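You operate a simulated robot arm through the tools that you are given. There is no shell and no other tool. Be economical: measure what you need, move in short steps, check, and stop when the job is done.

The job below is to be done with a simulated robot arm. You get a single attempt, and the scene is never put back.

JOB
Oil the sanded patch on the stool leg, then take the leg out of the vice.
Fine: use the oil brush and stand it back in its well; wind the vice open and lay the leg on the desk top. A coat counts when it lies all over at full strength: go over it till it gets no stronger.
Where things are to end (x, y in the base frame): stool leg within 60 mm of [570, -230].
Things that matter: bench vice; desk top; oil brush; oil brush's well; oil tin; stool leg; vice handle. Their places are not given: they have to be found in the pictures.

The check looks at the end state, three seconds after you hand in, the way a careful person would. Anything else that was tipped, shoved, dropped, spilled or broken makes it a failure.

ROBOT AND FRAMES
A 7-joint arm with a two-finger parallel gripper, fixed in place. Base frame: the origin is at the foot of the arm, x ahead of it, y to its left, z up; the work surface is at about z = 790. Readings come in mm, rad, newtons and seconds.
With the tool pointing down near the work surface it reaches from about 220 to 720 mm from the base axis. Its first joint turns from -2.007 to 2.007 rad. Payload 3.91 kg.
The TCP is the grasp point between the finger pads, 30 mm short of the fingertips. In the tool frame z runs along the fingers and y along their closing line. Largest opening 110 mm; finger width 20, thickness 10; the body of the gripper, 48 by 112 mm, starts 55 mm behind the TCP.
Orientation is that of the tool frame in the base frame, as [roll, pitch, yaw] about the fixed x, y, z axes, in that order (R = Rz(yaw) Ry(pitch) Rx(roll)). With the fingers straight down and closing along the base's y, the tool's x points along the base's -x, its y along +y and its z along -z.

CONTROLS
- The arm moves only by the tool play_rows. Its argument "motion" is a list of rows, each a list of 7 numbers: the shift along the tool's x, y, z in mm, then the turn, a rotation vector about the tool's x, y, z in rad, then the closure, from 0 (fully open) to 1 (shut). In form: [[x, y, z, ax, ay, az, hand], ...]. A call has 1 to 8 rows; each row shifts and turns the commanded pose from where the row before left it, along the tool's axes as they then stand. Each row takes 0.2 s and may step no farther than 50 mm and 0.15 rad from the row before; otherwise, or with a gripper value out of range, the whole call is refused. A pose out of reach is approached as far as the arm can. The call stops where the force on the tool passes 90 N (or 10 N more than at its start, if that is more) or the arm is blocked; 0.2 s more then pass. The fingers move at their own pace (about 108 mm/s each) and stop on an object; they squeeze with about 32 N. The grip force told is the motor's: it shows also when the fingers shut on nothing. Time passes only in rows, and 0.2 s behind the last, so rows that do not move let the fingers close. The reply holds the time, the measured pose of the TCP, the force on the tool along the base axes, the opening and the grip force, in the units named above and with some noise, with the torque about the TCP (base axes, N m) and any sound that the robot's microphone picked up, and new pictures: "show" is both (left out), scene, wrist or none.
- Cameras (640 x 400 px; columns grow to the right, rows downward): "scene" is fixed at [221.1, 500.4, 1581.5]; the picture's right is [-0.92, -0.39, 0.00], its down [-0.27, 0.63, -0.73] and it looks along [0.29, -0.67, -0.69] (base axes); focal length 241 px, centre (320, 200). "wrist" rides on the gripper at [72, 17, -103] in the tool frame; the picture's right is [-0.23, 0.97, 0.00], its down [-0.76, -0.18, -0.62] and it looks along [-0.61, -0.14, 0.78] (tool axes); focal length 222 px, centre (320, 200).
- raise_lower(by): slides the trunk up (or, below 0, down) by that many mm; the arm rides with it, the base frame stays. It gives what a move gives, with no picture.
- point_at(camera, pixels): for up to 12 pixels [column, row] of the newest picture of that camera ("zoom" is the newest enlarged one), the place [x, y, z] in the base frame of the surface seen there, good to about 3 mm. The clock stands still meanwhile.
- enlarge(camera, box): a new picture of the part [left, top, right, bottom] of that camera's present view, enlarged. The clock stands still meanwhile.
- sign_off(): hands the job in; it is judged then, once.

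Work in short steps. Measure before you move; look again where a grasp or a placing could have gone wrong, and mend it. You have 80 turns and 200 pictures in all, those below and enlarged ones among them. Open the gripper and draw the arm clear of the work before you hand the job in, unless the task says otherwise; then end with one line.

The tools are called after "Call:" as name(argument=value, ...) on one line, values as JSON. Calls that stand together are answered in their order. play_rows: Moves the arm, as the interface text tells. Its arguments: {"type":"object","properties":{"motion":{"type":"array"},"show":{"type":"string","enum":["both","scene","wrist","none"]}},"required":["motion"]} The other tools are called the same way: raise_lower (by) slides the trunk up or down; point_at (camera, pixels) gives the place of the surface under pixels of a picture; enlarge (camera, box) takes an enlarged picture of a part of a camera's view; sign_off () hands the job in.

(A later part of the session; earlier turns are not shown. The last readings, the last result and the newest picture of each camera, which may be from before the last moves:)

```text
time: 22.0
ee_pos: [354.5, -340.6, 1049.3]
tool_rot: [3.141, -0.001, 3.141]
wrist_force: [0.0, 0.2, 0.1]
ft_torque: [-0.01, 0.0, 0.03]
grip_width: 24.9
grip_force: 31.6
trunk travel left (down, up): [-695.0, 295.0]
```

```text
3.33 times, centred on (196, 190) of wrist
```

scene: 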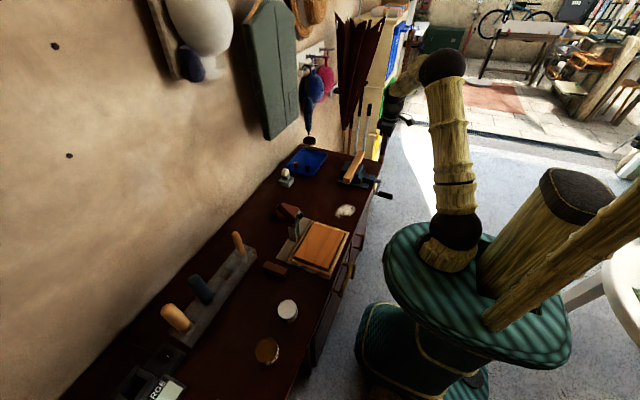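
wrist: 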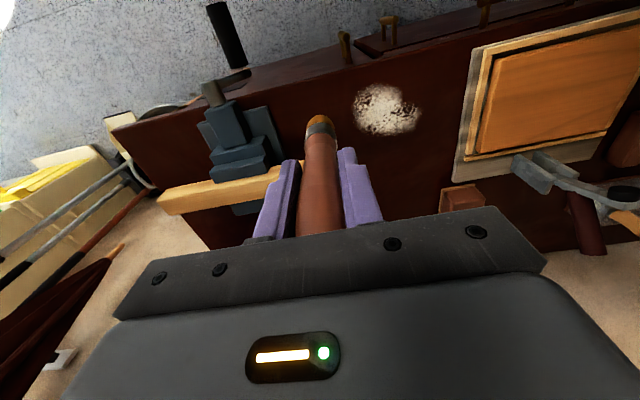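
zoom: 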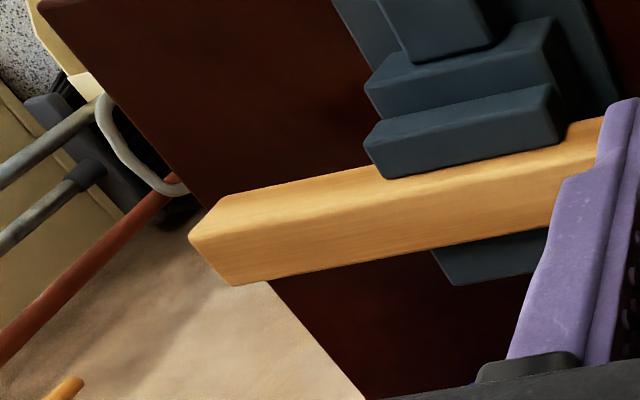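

No distinct edge is visible; the top face is the only oilable face, so a trial stroke will reveal the patch. Positioning over the leg at (450, -430) and coming down to just above it.

Call:
play_rows(motion=[[-45, -20, 0, 0, 0, 0, 1], [-49, 0, 0, 0, 0, 0, 1], [0, -35, 0, 0, 0, 0, 1], [0, -34, 0, 0, 0, 0, 1], [0, 0, 45, 0, 0, 0, 1], [0, 0, 10, 0, 0, 0, 1], [0, 0, 0, 0, 0, 0, 1]], show="wrist")

Call:
enlarge(camera="wrist", box=[160, 60, 480, 260])

Call:
enlarge(camera="scene", box=[320, 130, 400, 210])

```text
time: 23.6
ee_pos: [449.6, -429.6, 995.5]
tool_rot: [-3.141, 0.001, -3.141]
wrist_force: [-0.9, 0.9, 0.0]
ft_torque: [-0.04, 0.0, 0.04]
grip_width: 24.6
grip_force: 32.0
trunk travel left (down, up): [-695.0, 295.0]
```

wrist: 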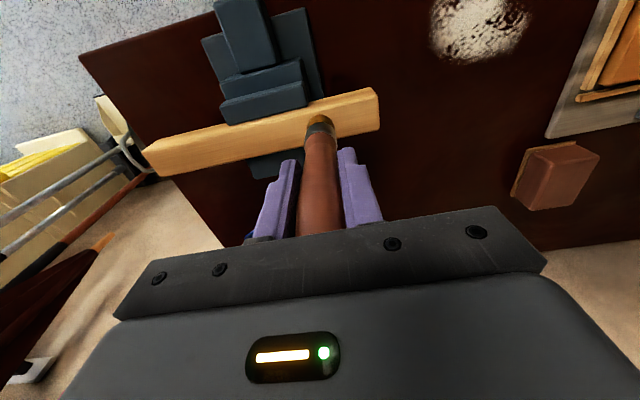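

```text
2.00 times, centred on (320, 160) of wrist
```

zoom: 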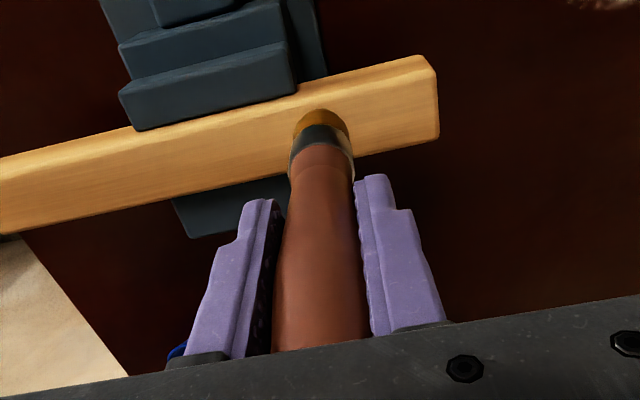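

```text
5.00 times, centred on (360, 170) of scene
```

zoom: 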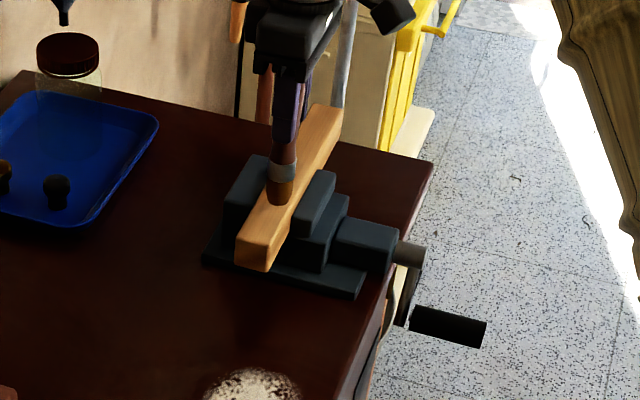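

Tip is just above the wood. Pressing down gently in small steps to find contact force.

Call:
play_rows(motion=[[0, 0, 3, 0, 0, 0, 1], [0, 0, 2, 0, 0, 0, 1], [0, 0, 0, 0, 0, 0, 1]], show="none")

Call:
play_rows(motion=[[0, 0, 2, 0, 0, 0, 1], [0, 0, 0, 0, 0, 0, 1]], show="none")

```text
time: 24.4
ee_pos: [449.0, -430.7, 990.1]
tool_rot: [-3.141, 0.0, 3.141]
wrist_force: [-0.5, -0.3, -1.1]
ft_torque: [0.0, 0.0, 0.03]
grip_width: 24.7
grip_force: 31.9
trunk travel left (down, up): [-695.0, 295.0]
```

```text
time: 25.0
ee_pos: [448.6, -429.9, 989.6]
tool_rot: [-3.141, 0.001, 3.141]
wrist_force: [-0.3, 0.7, -1.0]
ft_torque: [-0.01, 0.01, 0.03]
grip_width: 24.7
grip_force: 31.4
trunk travel left (down, up): [-695.0, 295.0]
```

Little force yet (soft bristles). One more mm down and a trial stroke along the leg to y≈-530 and back.

Call:
play_rows(motion=[[0, 0, 1.5, 0, 0, 0, 1], [0, -20, 0, 0, 0, 0, 1], [0, -20, 0, 0, 0, 0, 1], [0, -20, 0, 0, 0, 0, 1], [0, -20, 0, 0, 0, 0, 1], [0, -20, 0, 0, 0, 0, 1], [0, 0, 0, 0, 0, 0, 1]], show="wrist")

Call:
enlarge(camera="wrist", box=[160, 60, 480, 260])

Call:
enlarge(camera="scene", box=[330, 140, 390, 200])

```text
time: 26.6
ee_pos: [448.7, -530.1, 986.5]
tool_rot: [-3.141, 0.001, 3.14]
wrist_force: [-0.3, -0.6, -0.5]
ft_torque: [0.03, -0.01, 0.01]
grip_width: 24.9
grip_force: 31.3
trunk travel left (down, up): [-695.0, 295.0]
```

wrist: 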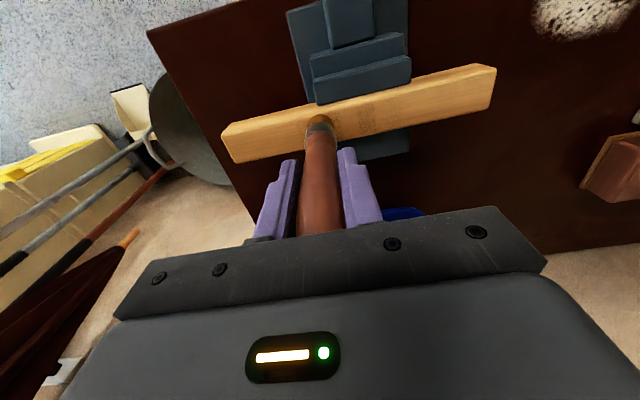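

```text
2.00 times, centred on (320, 160) of wrist
```

zoom: 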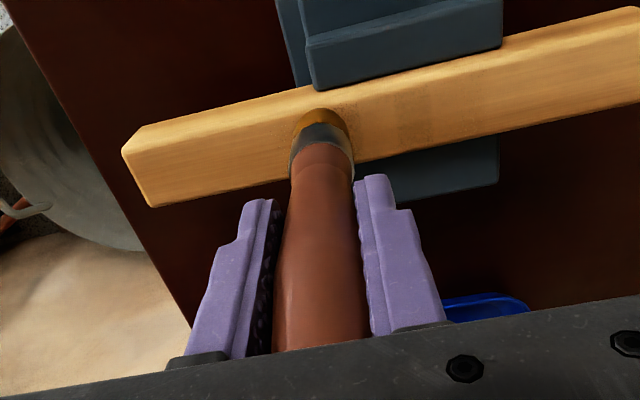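

```text
6.67 times, centred on (360, 170) of scene
```

zoom: 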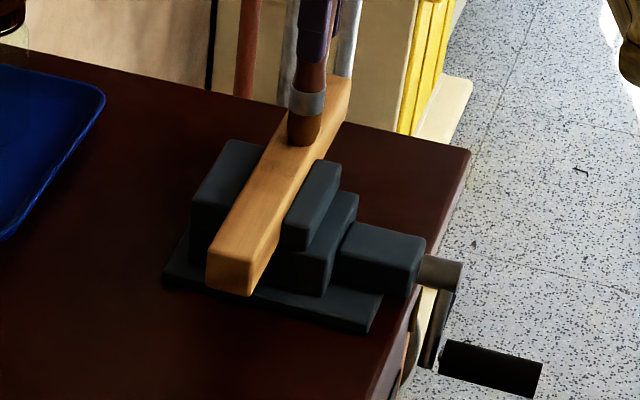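

A faint darkening shows right of the brush near (365,112). Enlarging to see its extent.

Call:
enlarge(camera="wrist", box=[300, 70, 460, 170])

Call:
point_at(camera="wrist", pixels=[[345, 115], [355, 112], [363, 110], [375, 106]])

```text
4.00 times, centred on (380, 120) of wrist
```

zoom: 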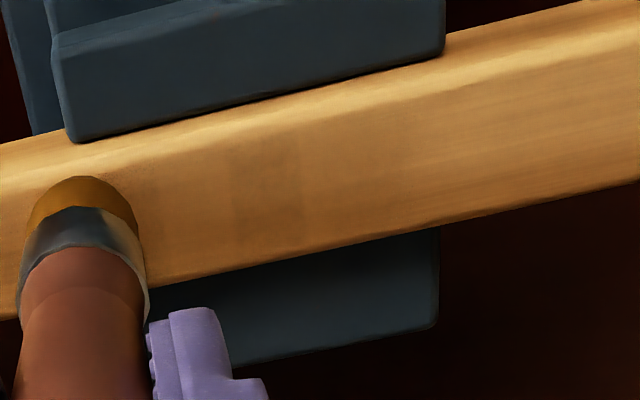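

```text
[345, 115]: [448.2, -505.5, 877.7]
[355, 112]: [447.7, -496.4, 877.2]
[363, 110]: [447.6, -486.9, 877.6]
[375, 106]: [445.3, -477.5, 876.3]
```

Oil is going on, faintly. I'll run systematic strokes in lanes, pressing 1 mm more: first lane x≈440 back toward y≈-400.

Call:
play_rows(motion=[[9, -15, 1, 0, 0, 0, 1], [0, 22, 0, 0, 0, 0, 1], [0, 22, 0, 0, 0, 0, 1], [0, 22, 0, 0, 0, 0, 1], [0, 22, 0, 0, 0, 0, 1], [0, 22, 0, 0, 0, 0, 1], [0, 22, 0, 0, 0, 0, 1], [0, 0, 0, 0, 0, 0, 1]], show="none")

Call:
play_rows(motion=[[-19, 0, 0, 0, 0, 0, 1], [0, -22, 0, 0, 0, 0, 1], [0, -22, 0, 0, 0, 0, 1], [0, -22, 0, 0, 0, 0, 1], [0, -22, 0, 0, 0, 0, 1], [0, -22, 0, 0, 0, 0, 1], [0, -22, 0, 0, 0, 0, 1], [0, 0, 0, 0, 0, 0, 1]], show="wrist")

Call:
enlarge(camera="wrist", box=[300, 70, 460, 170])

```text
time: 28.4
ee_pos: [439.6, -412.9, 986.4]
tool_rot: [3.141, 0.0, -3.142]
wrist_force: [-0.4, -0.5, 3.1]
ft_torque: [-0.29, 0.06, 0.0]
grip_width: 24.8
grip_force: 31.3
trunk travel left (down, up): [-695.0, 295.0]
```

```text
time: 30.2
ee_pos: [458.8, -543.9, 985.8]
tool_rot: [-3.142, 0.0, 3.141]
wrist_force: [0.0, -0.5, 0.5]
ft_torque: [-0.08, -0.01, -0.01]
grip_width: 24.7
grip_force: 32.0
trunk travel left (down, up): [-695.0, 295.0]
```

wrist: 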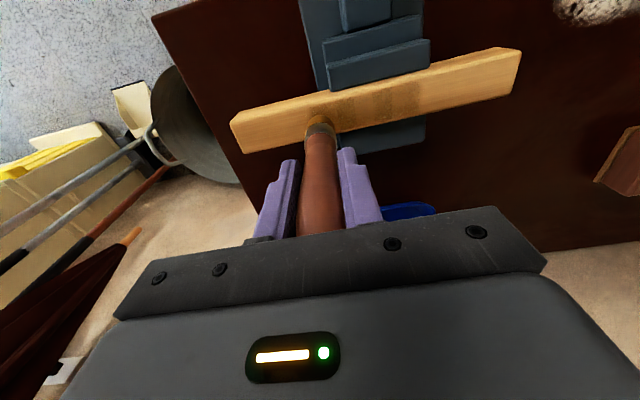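

```text
4.00 times, centred on (380, 120) of wrist
```

zoom: 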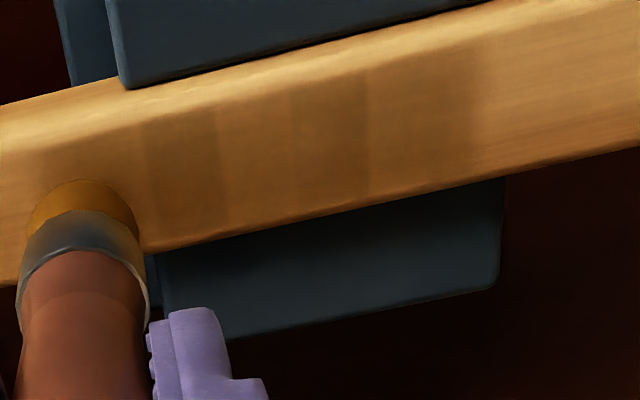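

The coat shows as bands across the full width, from zoom x≈60 to ≈480. Measuring the extents.

Call:
point_at(camera="zoom", pixels=[[145, 160], [225, 150], [295, 140], [370, 130], [480, 105], [400, 70], [420, 185], [60, 150]])

```text
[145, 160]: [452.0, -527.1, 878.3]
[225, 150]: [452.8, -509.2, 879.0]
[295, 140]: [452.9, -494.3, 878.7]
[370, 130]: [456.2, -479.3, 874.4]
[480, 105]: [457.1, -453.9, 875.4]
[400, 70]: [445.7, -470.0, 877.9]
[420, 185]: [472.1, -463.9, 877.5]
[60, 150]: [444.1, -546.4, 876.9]
```

Bands ~15 mm wide; the patch starts near y≈-452 and may run past -545. Stroking on toward -575 and back.

Call:
play_rows(motion=[[8, -15, 0, 0, 0, 0, 1], [0, -15, 0, 0, 0, 0, 1], [0, 0, 0, 0, 0, 0, 1], [0, 20, 0, 0, 0, 0, 1], [0, 20, 0, 0, 0, 0, 1], [0, 20, 0, 0, 0, 0, 1], [0, 20, 0, 0, 0, 0, 1], [0, 20, 0, 0, 0, 0, 1]], show="none")

Call:
play_rows(motion=[[0, 20, 0, 0, 0, 0, 1], [0, 20, 0, 0, 0, 0, 1], [0, 20, 0, 0, 0, 0, 1], [0, 0, 0, 0, 0, 0, 1]], show="wrist")

Call:
enlarge(camera="wrist", box=[120, 70, 330, 200])

```text
time: 32.0
ee_pos: [451.2, -473.5, 986.5]
tool_rot: [-3.141, 0.0, 3.141]
wrist_force: [0.7, -0.2, -0.3]
ft_torque: [0.01, 0.03, 0.02]
grip_width: 24.3
grip_force: 31.9
trunk travel left (down, up): [-695.0, 295.0]
```

```text
time: 33.0
ee_pos: [449.5, -414.0, 985.3]
tool_rot: [-3.141, 0.001, 3.14]
wrist_force: [0.3, -1.0, 0.1]
ft_torque: [-0.07, 0.01, -0.03]
grip_width: 24.4
grip_force: 31.9
trunk travel left (down, up): [-695.0, 295.0]
```

wrist: 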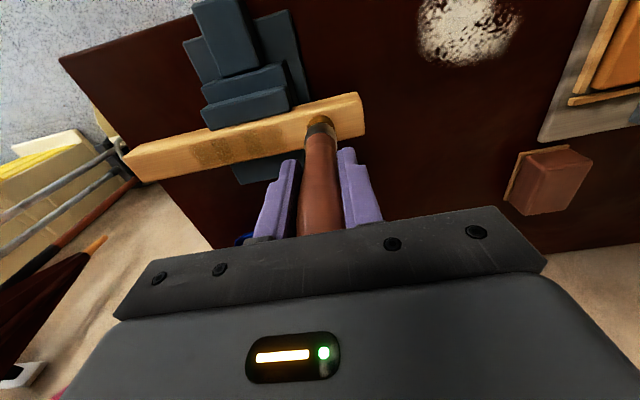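

```text
3.05 times, centred on (225, 135) of wrist
```

zoom: 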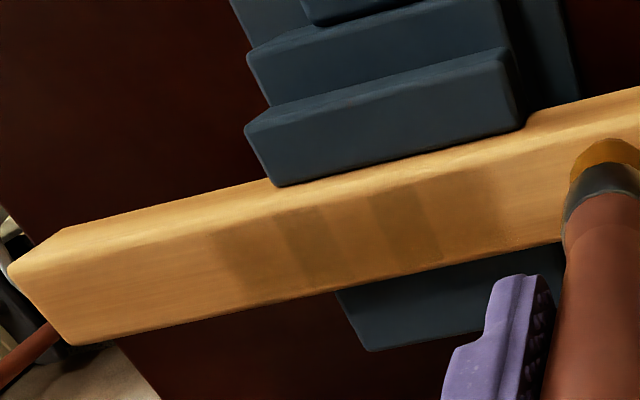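

Now the patch is clear: it spans zoom x≈215 to ≈505. Measuring its ends and band borders.

Call:
point_at(camera="zoom", pixels=[[218, 260], [285, 245], [325, 240], [375, 225], [425, 220], [500, 195]])

Call:
enlarge(camera="wrist", box=[180, 100, 308, 180])

```text
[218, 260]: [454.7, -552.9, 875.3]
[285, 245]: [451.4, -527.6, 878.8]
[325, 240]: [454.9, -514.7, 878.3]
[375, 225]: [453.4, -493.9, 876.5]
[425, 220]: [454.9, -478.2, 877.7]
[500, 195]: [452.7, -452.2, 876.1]
```

```text
5.00 times, centred on (244, 140) of wrist
```

zoom: 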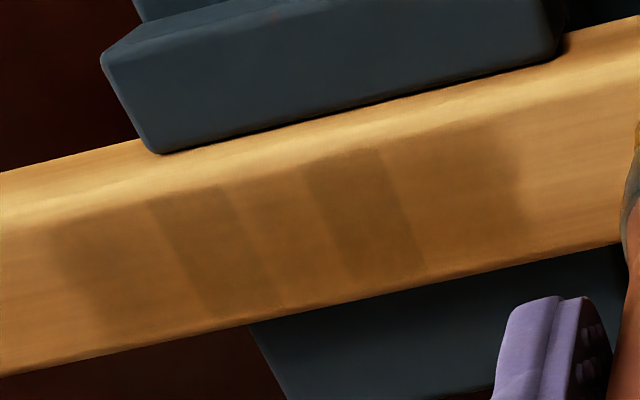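

Patch: y -552 to -452. Doing slow passes (14 mm per row) along it.

Call:
play_rows(motion=[[0, -28, 0, 0, 0, 0, 1], [0, -14, 0, 0, 0, 0, 1], [0, -14, 0, 0, 0, 0, 1], [0, -14, 0, 0, 0, 0, 1], [0, -14, 0, 0, 0, 0, 1], [0, -14, 0, 0, 0, 0, 1], [0, -14, 0, 0, 0, 0, 1], [0, -14, 0, 0, 0, 0, 1]], show="none")

Call:
play_rows(motion=[[0, -14, 0, 0, 0, 0, 1], [-8, -4, 0, 0, 0, 0, 1], [0, 14, 0, 0, 0, 0, 1], [0, 14, 0, 0, 0, 0, 1], [0, 14, 0, 0, 0, 0, 1], [0, 14, 0, 0, 0, 0, 1], [0, 14, 0, 0, 0, 0, 1], [0, 14, 0, 0, 0, 0, 1]], show="none")

Call:
play_rows(motion=[[0, 14, 0, 0, 0, 0, 1], [0, 14, 0, 0, 0, 0, 1], [0, 30, 0, 0, 0, 0, 1], [0, 0, 0, 0, 0, 0, 1]], show="wrist")

Call:
enlarge(camera="wrist", box=[180, 100, 308, 180])

```text
time: 34.8
ee_pos: [450.5, -540.8, 986.3]
tool_rot: [3.141, 0.0, -3.14]
wrist_force: [-0.9, 0.2, -0.7]
ft_torque: [-0.02, -0.03, -0.01]
grip_width: 24.7
grip_force: 32.5
trunk travel left (down, up): [-695.0, 295.0]
```

```text
time: 36.6
ee_pos: [458.2, -474.9, 986.1]
tool_rot: [3.14, 0.001, 3.14]
wrist_force: [-0.2, -0.8, -1.1]
ft_torque: [-0.03, 0.0, -0.01]
grip_width: 24.2
grip_force: 32.8
trunk travel left (down, up): [-695.0, 295.0]
```

```text
time: 37.6
ee_pos: [458.7, -417.3, 985.6]
tool_rot: [-3.141, 0.001, -3.141]
wrist_force: [0.4, -0.1, 2.3]
ft_torque: [0.02, -0.02, 0.05]
grip_width: 24.8
grip_force: 32.2
trunk travel left (down, up): [-695.0, 295.0]
```

wrist: 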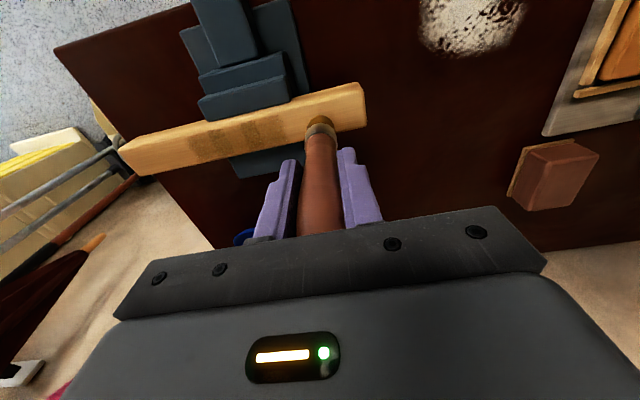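

```text
5.00 times, centred on (244, 140) of wrist
```

zoom: 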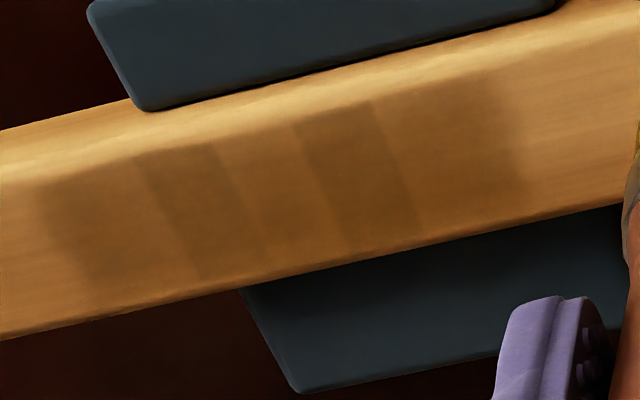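

The last two passes added almost nothing, so the brush is likely empty. Going back to the oil: lift first, then travel.

Call:
play_rows(motion=[[0, 0, -40, 0, 0, 0, 1], [0, 0, -30, 0, 0, 0, 1], [12, 46, 0, 0, 0, 0, 1], [13, 46, 0, 0, 0, 0, 1], [0, 48, 0, 0, 0, 0, 1], [0, 48, 0, 0, 0, 0, 1], [0, 48, 0, 0, 0, 0, 1], [0, 48, 0, 0, 0, 0, 1]], show="none")

Call:
play_rows(motion=[[0, 48, 0, 0, 0, 0, 1], [0, 48, 0, 0, 0, 0, 1], [0, 48, 0, 0, 0, 0, 1], [0, 48, 0, 0, 0, 0, 1], [0, 48, 0, 0, 0, 0, 1], [0, 48, 0, 0, 0, 0, 1], [0, 48, 0, 0, 0, 0, 1], [0, 48, 0, 0, 0, 0, 1]], show="none")

Call:
play_rows(motion=[[0, 48, 0, 0, 0, 0, 1], [0, 48, 0, 0, 0, 0, 1], [0, 28, 0, 0, 0, 0, 1], [0, 0, 40, 0, 0, 0, 1], [0, 0, 35, 0, 0, 0, 1], [0, 0, 0, 0, 0, 0, 1]], show="both")

Call:
enlarge(camera="wrist", box=[230, 40, 410, 160])

```text
time: 39.4
ee_pos: [432.6, -131.3, 1056.8]
tool_rot: [-3.141, 0.0, -3.142]
wrist_force: [-0.3, -0.8, 0.0]
ft_torque: [0.0, -0.02, -0.03]
grip_width: 24.3
grip_force: 32.0
trunk travel left (down, up): [-695.0, 295.0]
```

```text
time: 41.2
ee_pos: [432.5, 251.1, 1054.4]
tool_rot: [-3.14, 0.001, -3.142]
wrist_force: [0.1, 0.4, 0.0]
ft_torque: [0.01, 0.01, 0.02]
grip_width: 24.3
grip_force: 31.8
trunk travel left (down, up): [-695.0, 295.0]
```

```text
time: 42.6
ee_pos: [433.0, 374.9, 980.4]
tool_rot: [-3.141, 0.001, -3.141]
wrist_force: [-0.6, 0.0, -0.7]
ft_torque: [0.03, -0.01, -0.01]
grip_width: 24.3
grip_force: 32.1
trunk travel left (down, up): [-695.0, 295.0]
```

scene: 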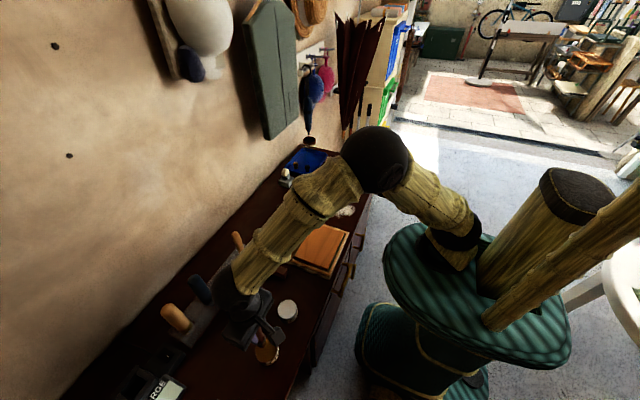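
wrist: 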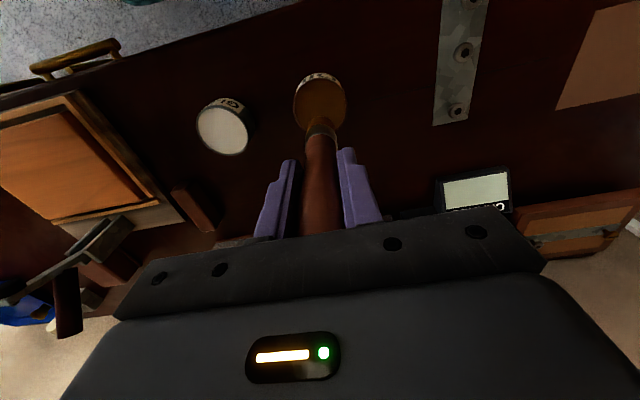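

```text
3.33 times, centred on (320, 100) of wrist
```

zoom: 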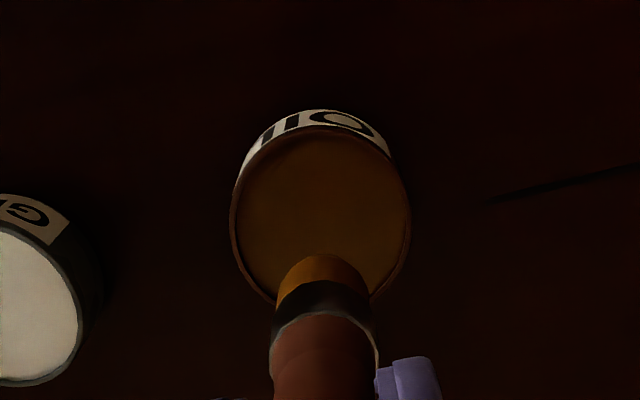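

Centred over the oil again. Dipping a little deeper with a longer dwell, then lifting.

Call:
play_rows(motion=[[0, 0, 30, 0, 0, 0, 1], [0, 0, 29, 0, 0, 0, 1], [0, 0, 0, 0, 0, 0, 1], [0, 0, 0, 0, 0, 0, 1], [0, 0, 0, 0, 0, 0, 1], [0, 0, -15, 0, 0, 0, 1], [0, 0, -25, 0, 0, 0, 1], [0, 0, 0, 0, 0, 0, 1]], show="wrist")

Call:
enlarge(camera="wrist", box=[230, 40, 410, 160])

Call:
play_rows(motion=[[0, 0, -45, 0, 0, 0, 1], [0, 0, -45, 0, 0, 0, 1], [0, -48, 0, 0, 0, 0, 1], [0, -48, 0, 0, 0, 0, 1], [0, -48, 0, 0, 0, 0, 1], [0, -48, 0, 0, 0, 0, 1], [0, -48, 0, 0, 0, 0, 1], [0, -48, 0, 0, 0, 0, 1]], show="none")

```text
time: 44.4
ee_pos: [434.2, 375.1, 960.8]
tool_rot: [-3.14, -0.002, 3.141]
wrist_force: [0.1, -0.3, -1.0]
ft_torque: [0.03, -0.01, 0.02]
grip_width: 24.0
grip_force: 31.9
trunk travel left (down, up): [-695.0, 295.0]
```

wrist: 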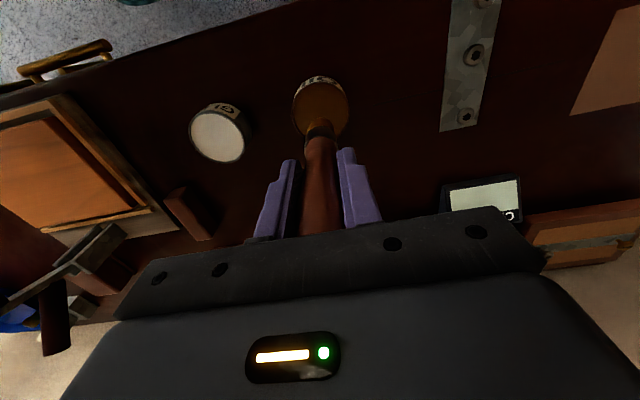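

```text
3.33 times, centred on (320, 100) of wrist
```

zoom: 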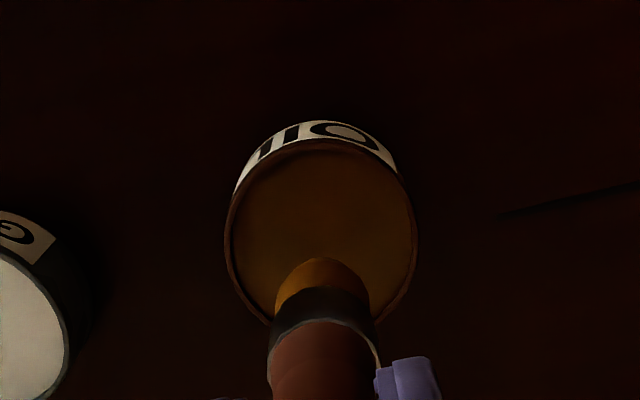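

```text
time: 46.2
ee_pos: [433.5, 85.3, 1051.7]
tool_rot: [3.141, -0.001, 3.141]
wrist_force: [0.3, -0.4, -0.5]
ft_torque: [-0.01, 0.02, 0.0]
grip_width: 24.3
grip_force: 32.5
trunk travel left (down, up): [-695.0, 295.0]
```

Reloaded. Continuing to the vice.

Call:
play_rows(motion=[[-2, -48, 0, 0, 0, 0, 1], [-2, -48, 0, 0, 0, 0, 1], [-2, -48, 0, 0, 0, 0, 1], [-2, -48, 0, 0, 0, 0, 1], [-2, -48, 0, 0, 0, 0, 1], [-2, -48, 0, 0, 0, 0, 1], [-2, -48, 0, 0, 0, 0, 1], [-2, -48, 0, 0, 0, 0, 1]], show="none")

Call:
play_rows(motion=[[0, -48, 0, 0, 0, 0, 1], [0, -48, 0, 0, 0, 0, 1], [0, -40, 0, 0, 0, 0, 1], [0, 0, 40, 0, 0, 0, 1], [0, 0, 20, 0, 0, 0, 1], [0, 0, 0, 0, 0, 0, 1]], show="wrist")

Call:
enlarge(camera="wrist", box=[160, 60, 420, 220])

```text
time: 48.0
ee_pos: [450.0, -298.8, 1049.9]
tool_rot: [-3.141, 0.001, 3.14]
wrist_force: [-0.3, -0.2, -0.6]
ft_torque: [0.03, 0.01, -0.02]
grip_width: 24.2
grip_force: 32.1
trunk travel left (down, up): [-695.0, 295.0]
```

```text
time: 49.4
ee_pos: [449.5, -432.9, 992.1]
tool_rot: [3.141, 0.0, -3.141]
wrist_force: [-0.5, -0.2, -1.0]
ft_torque: [0.01, -0.02, 0.01]
grip_width: 23.9
grip_force: 32.2
trunk travel left (down, up): [-695.0, 295.0]
```

wrist: 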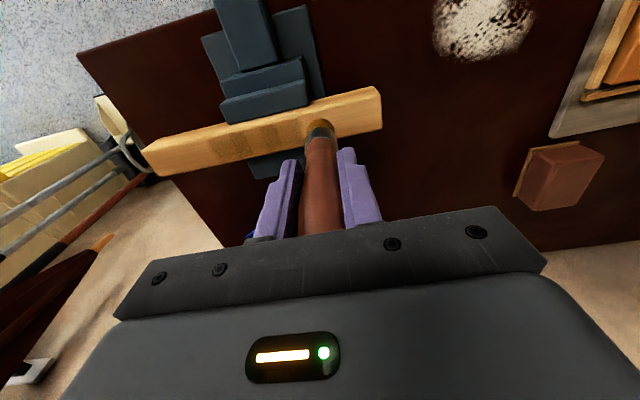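

```text
2.46 times, centred on (290, 140) of wrist
```

zoom: 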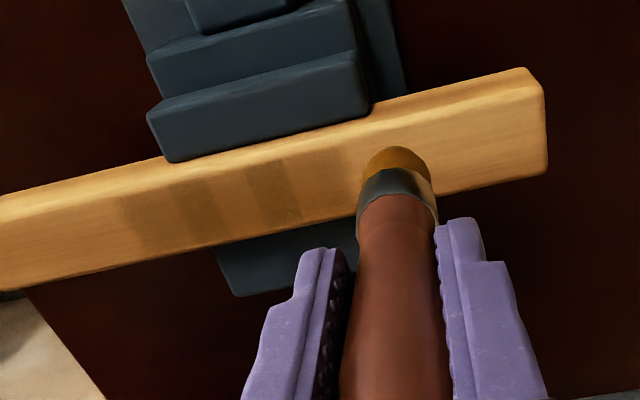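

Descending to about 985 and stroking the whole patch slowly.

Call:
play_rows(motion=[[0, -10, 7, 0, 0, 0, 1], [0, -16, 0, 0, 0, 0, 1], [0, -16, 0, 0, 0, 0, 1], [0, -16, 0, 0, 0, 0, 1], [0, -16, 0, 0, 0, 0, 1], [0, -16, 0, 0, 0, 0, 1], [0, -16, 0, 0, 0, 0, 1], [0, -16, 0, 0, 0, 0, 1]], show="none")

Call:
play_rows(motion=[[0, -8, 0, 0, 0, 0, 1], [0, 16, 0, 0, 0, 0, 1], [0, 16, 0, 0, 0, 0, 1], [0, 16, 0, 0, 0, 0, 1], [0, 16, 0, 0, 0, 0, 1], [0, 16, 0, 0, 0, 0, 1], [0, 16, 0, 0, 0, 0, 1], [0, 40, 0, 0, 0, 0, 1]], show="wrist")

Call:
enlarge(camera="wrist", box=[180, 80, 340, 180])

```text
time: 51.2
ee_pos: [449.1, -555.2, 983.1]
tool_rot: [3.142, -0.001, 3.141]
wrist_force: [-0.2, -1.0, -0.5]
ft_torque: [0.02, -0.03, 0.03]
grip_width: 24.4
grip_force: 32.0
trunk travel left (down, up): [-695.0, 295.0]
```

```text
time: 53.0
ee_pos: [449.5, -425.9, 986.2]
tool_rot: [-3.141, 0.0, 3.141]
wrist_force: [-0.1, -0.2, -0.6]
ft_torque: [0.0, 0.01, -0.01]
grip_width: 24.2
grip_force: 32.3
trunk travel left (down, up): [-695.0, 295.0]
```

wrist: 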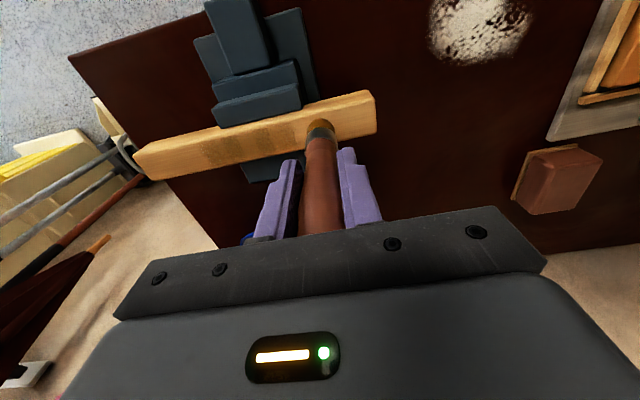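

```text
4.00 times, centred on (260, 130) of wrist
```

zoom: 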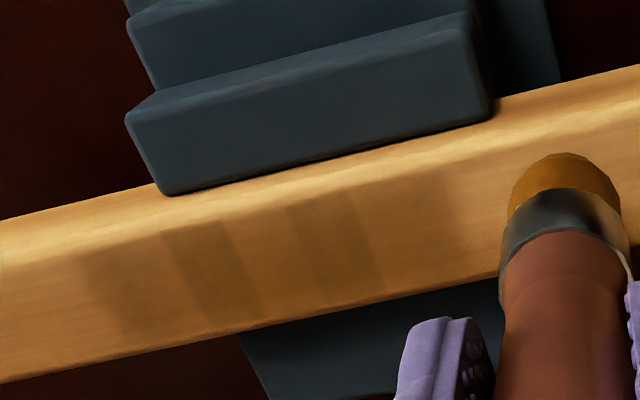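

Little change, and the tip has slid up in the hand a few mm (ring row moved), so contact may be marginal. Pressing deeper at y≈-465 with force readout.

Call:
play_rows(motion=[[0, -38, 0, 0, 0, 0, 1], [0, 0, 2, 0, 0, 0, 1], [0, 0, 0, 0, 0, 0, 1]], show="none")

Call:
play_rows(motion=[[0, 0, 2, 0, 0, 0, 1], [0, 0, 0, 0, 0, 0, 1]], show="none")

Call:
play_rows(motion=[[0, -10, 0, 0, 0, 0, 1], [0, 10, 0, 0, 0, 0, 1], [0, -10, 0, 0, 0, 0, 1], [0, 10, 0, 0, 0, 0, 1]], show="wrist")

Call:
enlarge(camera="wrist", box=[220, 70, 380, 170])

```text
time: 53.8
ee_pos: [449.9, -465.9, 982.8]
tool_rot: [3.141, -0.001, -3.142]
wrist_force: [-0.6, -0.8, -1.3]
ft_torque: [0.03, 0.01, -0.03]
grip_width: 24.4
grip_force: 31.7
trunk travel left (down, up): [-695.0, 295.0]
```

```text
time: 54.4
ee_pos: [449.8, -464.6, 980.5]
tool_rot: [3.141, 0.0, 3.141]
wrist_force: [-0.4, -0.4, -1.1]
ft_torque: [-0.02, 0.05, 0.01]
grip_width: 24.2
grip_force: 31.8
trunk travel left (down, up): [-695.0, 295.0]
```

```text
time: 55.4
ee_pos: [449.8, -464.7, 981.2]
tool_rot: [3.141, 0.0, -3.141]
wrist_force: [0.5, 0.9, 2.1]
ft_torque: [0.09, -0.03, 0.05]
grip_width: 23.9
grip_force: 31.6
trunk travel left (down, up): [-695.0, 295.0]
```

wrist: 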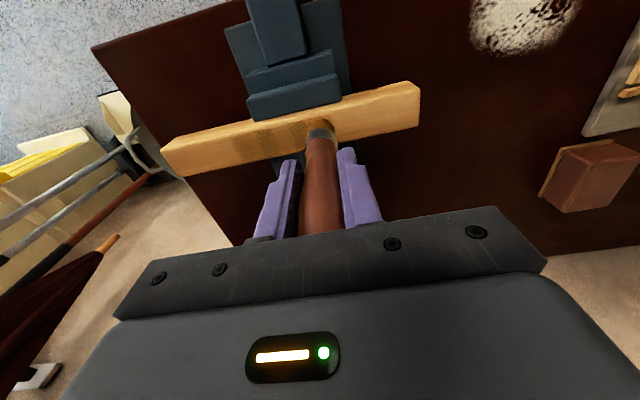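

```text
4.00 times, centred on (300, 120) of wrist
```

zoom: 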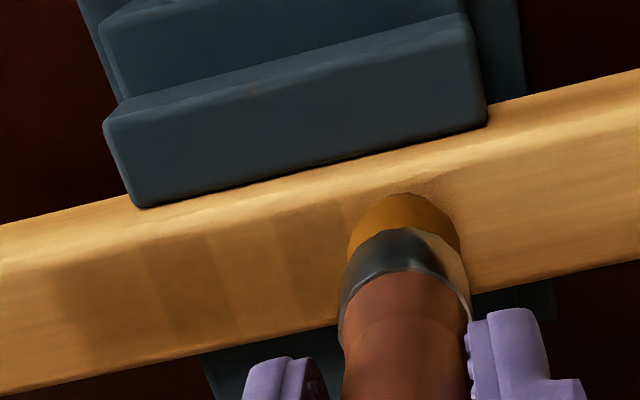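

Contact seems real now. Stroking the whole patch at this depth, then viewing.

Call:
play_rows(motion=[[0, 16, 0, 0, 0, 0, 1], [0, -14, 0, 0, 0, 0, 1], [0, -14, 0, 0, 0, 0, 1], [0, -14, 0, 0, 0, 0, 1], [0, -14, 0, 0, 0, 0, 1], [0, -14, 0, 0, 0, 0, 1], [0, -14, 0, 0, 0, 0, 1], [0, -14, 0, 0, 0, 0, 1]], show="none")

Call:
play_rows(motion=[[0, -14, 0, 0, 0, 0, 1], [0, 16, 0, 0, 0, 0, 1], [0, 16, 0, 0, 0, 0, 1], [0, 16, 0, 0, 0, 0, 1], [0, 16, 0, 0, 0, 0, 1], [0, 16, 0, 0, 0, 0, 1], [0, 16, 0, 0, 0, 0, 1], [0, 40, 0, 0, 0, 0, 1]], show="wrist")

Call:
enlarge(camera="wrist", box=[180, 80, 340, 180])

```text
time: 57.2
ee_pos: [450.4, -547.0, 980.3]
tool_rot: [3.141, -0.001, -3.141]
wrist_force: [0.4, 0.8, 0.3]
ft_torque: [0.05, -0.01, -0.01]
grip_width: 24.0
grip_force: 31.8
trunk travel left (down, up): [-695.0, 295.0]
```

```text
time: 59.0
ee_pos: [451.5, -424.8, 981.7]
tool_rot: [3.141, 0.0, -3.141]
wrist_force: [1.0, 0.3, -1.0]
ft_torque: [0.0, 0.0, -0.04]
grip_width: 24.6
grip_force: 32.0
trunk travel left (down, up): [-695.0, 295.0]
```

wrist: 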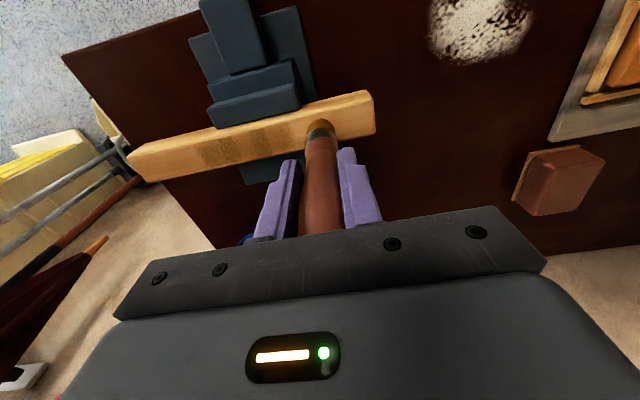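

```text
4.00 times, centred on (260, 130) of wrist
```

zoom: 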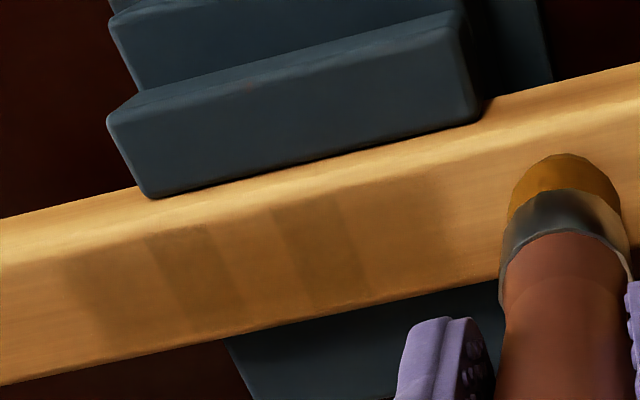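

The pattern hasn't changed since reloading: three equally toned stretches with narrow darker overlaps. Enlarging strongly to compare uniformity.

Call:
enlarge(camera="wrist", box=[190, 112, 302, 182])

Call:
enlarge(camera="scene", box=[340, 150, 372, 184])

```text
5.71 times, centred on (246, 147) of wrist
```

zoom: 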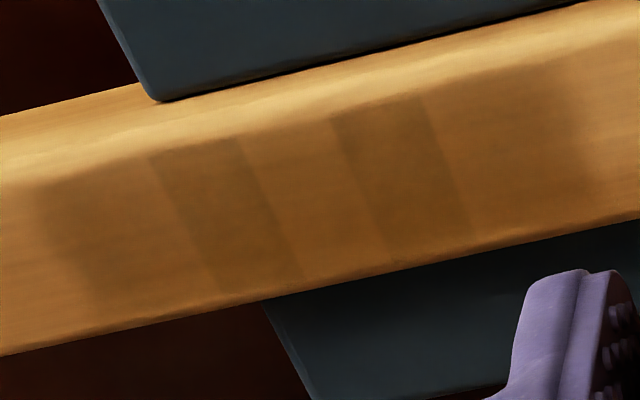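

```text
11.76 times, centred on (356, 167) of scene
```

zoom: 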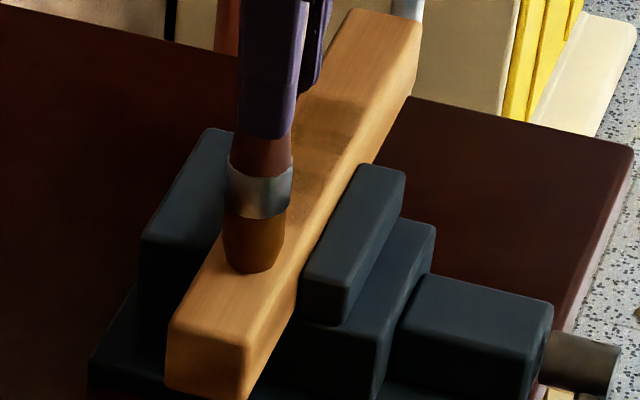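

Nearly uniform. To be sure it gets no stronger, one more set of strokes in the side lanes, pressing 1 mm more, then compare from the same spot.

Call:
play_rows(motion=[[10, -25, 1, 0, 0, 0, 1], [0, -17, 0, 0, 0, 0, 1], [0, -17, 0, 0, 0, 0, 1], [0, -17, 0, 0, 0, 0, 1], [0, -17, 0, 0, 0, 0, 1], [0, -17, 0, 0, 0, 0, 1], [0, -17, 0, 0, 0, 0, 1], [-20, -5, 0, 0, 0, 0, 1]], show="none")

Call:
play_rows(motion=[[0, 14, 0, 0, 0, 0, 1], [0, 14, 0, 0, 0, 0, 1], [0, 14, 0, 0, 0, 0, 1], [0, 14, 0, 0, 0, 0, 1], [0, 14, 0, 0, 0, 0, 1], [0, 14, 0, 0, 0, 0, 1], [0, 14, 0, 0, 0, 0, 1], [10, 34, 0, 0, 0, 0, 1]], show="wrist")

Call:
enlarge(camera="wrist", box=[190, 112, 302, 182])

```text
time: 60.8
ee_pos: [459.8, -555.9, 980.1]
tool_rot: [-3.141, -0.001, 3.138]
wrist_force: [0.5, -1.0, 1.0]
ft_torque: [-0.06, -0.03, -0.01]
grip_width: 24.1
grip_force: 31.4
trunk travel left (down, up): [-695.0, 295.0]
```

```text
time: 62.6
ee_pos: [449.1, -422.6, 980.5]
tool_rot: [3.14, 0.001, -3.14]
wrist_force: [-0.3, 1.6, 15.2]
ft_torque: [0.1, -0.02, -0.03]
grip_width: 24.3
grip_force: 31.9
trunk travel left (down, up): [-695.0, 295.0]
```

wrist: 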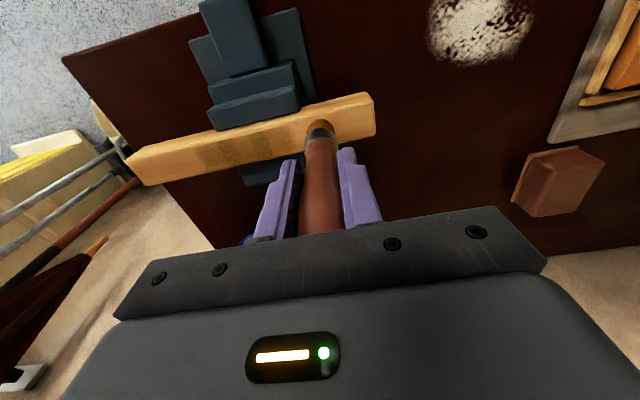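

```text
5.71 times, centred on (246, 147) of wrist
```

zoom: 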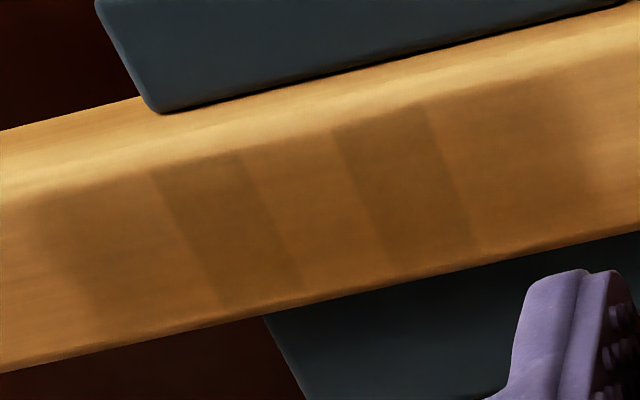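

It looks a touch darker, with firm contact (15 N) now. Two more full passes and another comparison.

Call:
play_rows(motion=[[0, -23, -1, 0, 0, 0, 1], [0, -17, 0, 0, 0, 0, 1], [0, -17, 0, 0, 0, 0, 1], [0, -17, 0, 0, 0, 0, 1], [0, -17, 0, 0, 0, 0, 1], [0, -17, 0, 0, 0, 0, 1], [0, -17, 0, 0, 0, 0, 1], [0, -10, 0, 0, 0, 0, 1]], show="none")

Call:
play_rows(motion=[[0, 14, 0, 0, 0, 0, 1], [0, 14, 0, 0, 0, 0, 1], [0, 14, 0, 0, 0, 0, 1], [0, 14, 0, 0, 0, 0, 1], [0, 14, 0, 0, 0, 0, 1], [0, 14, 0, 0, 0, 0, 1], [0, 14, 0, 0, 0, 0, 1], [0, 37, 0, 0, 0, 0, 1]], show="wrist")

Call:
enlarge(camera="wrist", box=[190, 112, 302, 182])

```text
time: 64.4
ee_pos: [450.3, -561.3, 979.8]
tool_rot: [3.141, -0.002, -3.14]
wrist_force: [-0.9, 0.3, 0.9]
ft_torque: [0.02, -0.01, -0.02]
grip_width: 24.2
grip_force: 31.9
trunk travel left (down, up): [-695.0, 295.0]
```

```text
time: 66.2
ee_pos: [449.6, -423.5, 981.1]
tool_rot: [-3.141, -0.001, 3.141]
wrist_force: [-0.7, -0.3, -0.5]
ft_torque: [-0.03, 0.0, 0.02]
grip_width: 24.3
grip_force: 32.0
trunk travel left (down, up): [-695.0, 295.0]
```

wrist: 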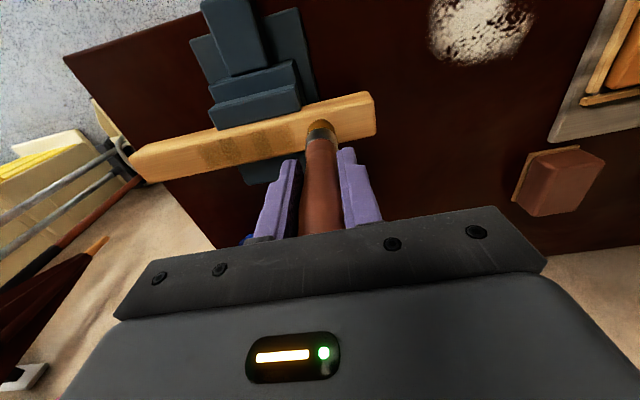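

```text
5.71 times, centred on (246, 147) of wrist
```

zoom: 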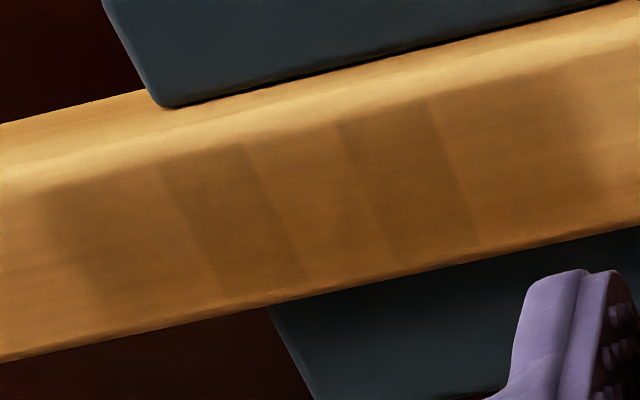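

Very similar; the far stretch evened up. One last set at slightly firmer pressure to confirm saturation.

Call:
play_rows(motion=[[0, -25, 1, 0, 0, 0, 1], [0, -17, 0, 0, 0, 0, 1], [0, -17, 0, 0, 0, 0, 1], [0, -17, 0, 0, 0, 0, 1], [0, -17, 0, 0, 0, 0, 1], [0, -17, 0, 0, 0, 0, 1], [0, -17, 0, 0, 0, 0, 1], [0, -6, 0, 0, 0, 0, 1]], show="none")

Call:
play_rows(motion=[[0, 14, 0, 0, 0, 0, 1], [0, 14, 0, 0, 0, 0, 1], [0, 14, 0, 0, 0, 0, 1], [0, 14, 0, 0, 0, 0, 1], [0, 14, 0, 0, 0, 0, 1], [0, 14, 0, 0, 0, 0, 1], [0, 14, 0, 0, 0, 0, 1], [0, 35, 0, 0, 0, 0, 1]], show="none")

Call:
play_rows(motion=[[0, 0, -35, 0, 0, 0, 1], [0, 45, -20, 0, 0, 0, 1], [0, 45, 0, 0, 0, 0, 1], [0, 0, 0, 0, 0, 0, 1]], show="both")

Call:
enlarge(camera="wrist", box=[60, 90, 240, 200])

Call:
enlarge(camera="scene", box=[335, 145, 383, 185])

```text
time: 68.0
ee_pos: [449.7, -557.9, 978.8]
tool_rot: [3.14, -0.002, 3.141]
wrist_force: [0.0, -0.1, 0.6]
ft_torque: [0.03, -0.06, 0.01]
grip_width: 24.1
grip_force: 32.1
trunk travel left (down, up): [-695.0, 295.0]
```

```text
time: 69.8
ee_pos: [451.5, -423.9, 980.2]
tool_rot: [3.14, 0.0, 3.141]
wrist_force: [-0.7, 1.2, 14.8]
ft_torque: [0.01, -0.06, 0.02]
grip_width: 24.2
grip_force: 31.8
trunk travel left (down, up): [-695.0, 295.0]
```

```text
time: 70.8
ee_pos: [450.3, -334.8, 1034.3]
tool_rot: [-3.142, -0.002, 3.14]
wrist_force: [0.2, -0.1, -1.1]
ft_torque: [0.01, 0.02, -0.02]
grip_width: 24.1
grip_force: 32.2
trunk travel left (down, up): [-695.0, 295.0]
```

scene: 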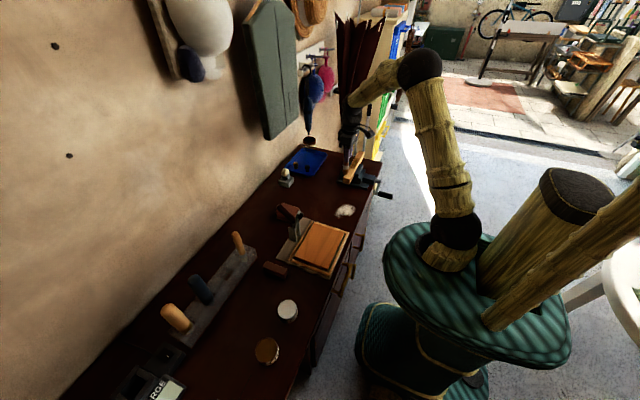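
wrist: 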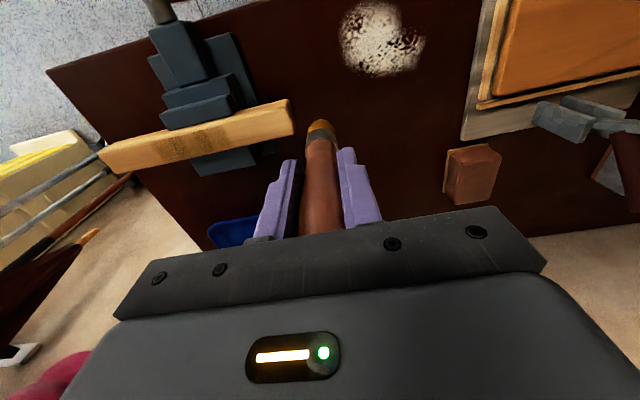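

```text
3.56 times, centred on (150, 145) of wrist
```

zoom: 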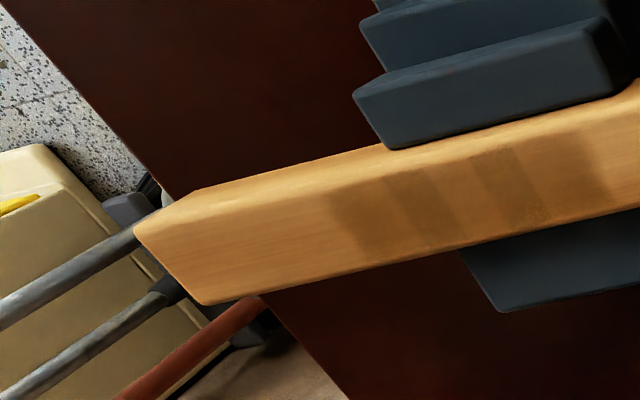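

```text
10.00 times, centred on (359, 165) of scene
```

zoom: 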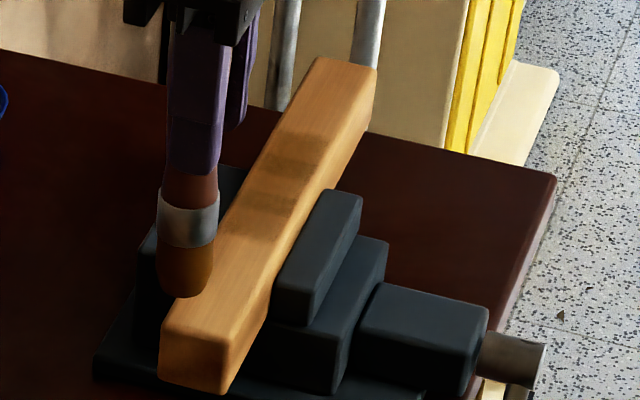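

The coat lies over the whole patch (y -552..-452), no longer strengthening. Measuring where the brush tip is relative to the hand now.

Call:
point_at(camera="zoom", pixels=[[187, 292], [187, 270], [187, 200], [160, 225], [217, 225]])

Call:
play_rows(motion=[[0, 48, -5, 0, 0, 0, 1], [0, 48, -10, 0, 0, 0, 1], [0, 48, -10, 0, 0, 0, 1], [0, 48, -5, 0, 0, 0, 1], [0, 48, 0, 0, 0, 0, 1], [0, 48, 0, 0, 0, 0, 1], [0, 48, 0, 0, 0, 0, 1], [0, 48, 0, 0, 0, 0, 1]], show="none")

```text
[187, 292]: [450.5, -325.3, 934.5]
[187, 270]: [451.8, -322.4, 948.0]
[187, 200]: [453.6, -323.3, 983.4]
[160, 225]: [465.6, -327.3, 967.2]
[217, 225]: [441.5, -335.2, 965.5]
```

```text
time: 72.6
ee_pos: [450.0, 51.4, 1065.7]
tool_rot: [-3.14, -0.001, -3.14]
wrist_force: [0.3, 0.7, -0.7]
ft_torque: [-0.01, 0.0, 0.0]
grip_width: 24.4
grip_force: 32.6
trunk travel left (down, up): [-695.0, 295.0]
```

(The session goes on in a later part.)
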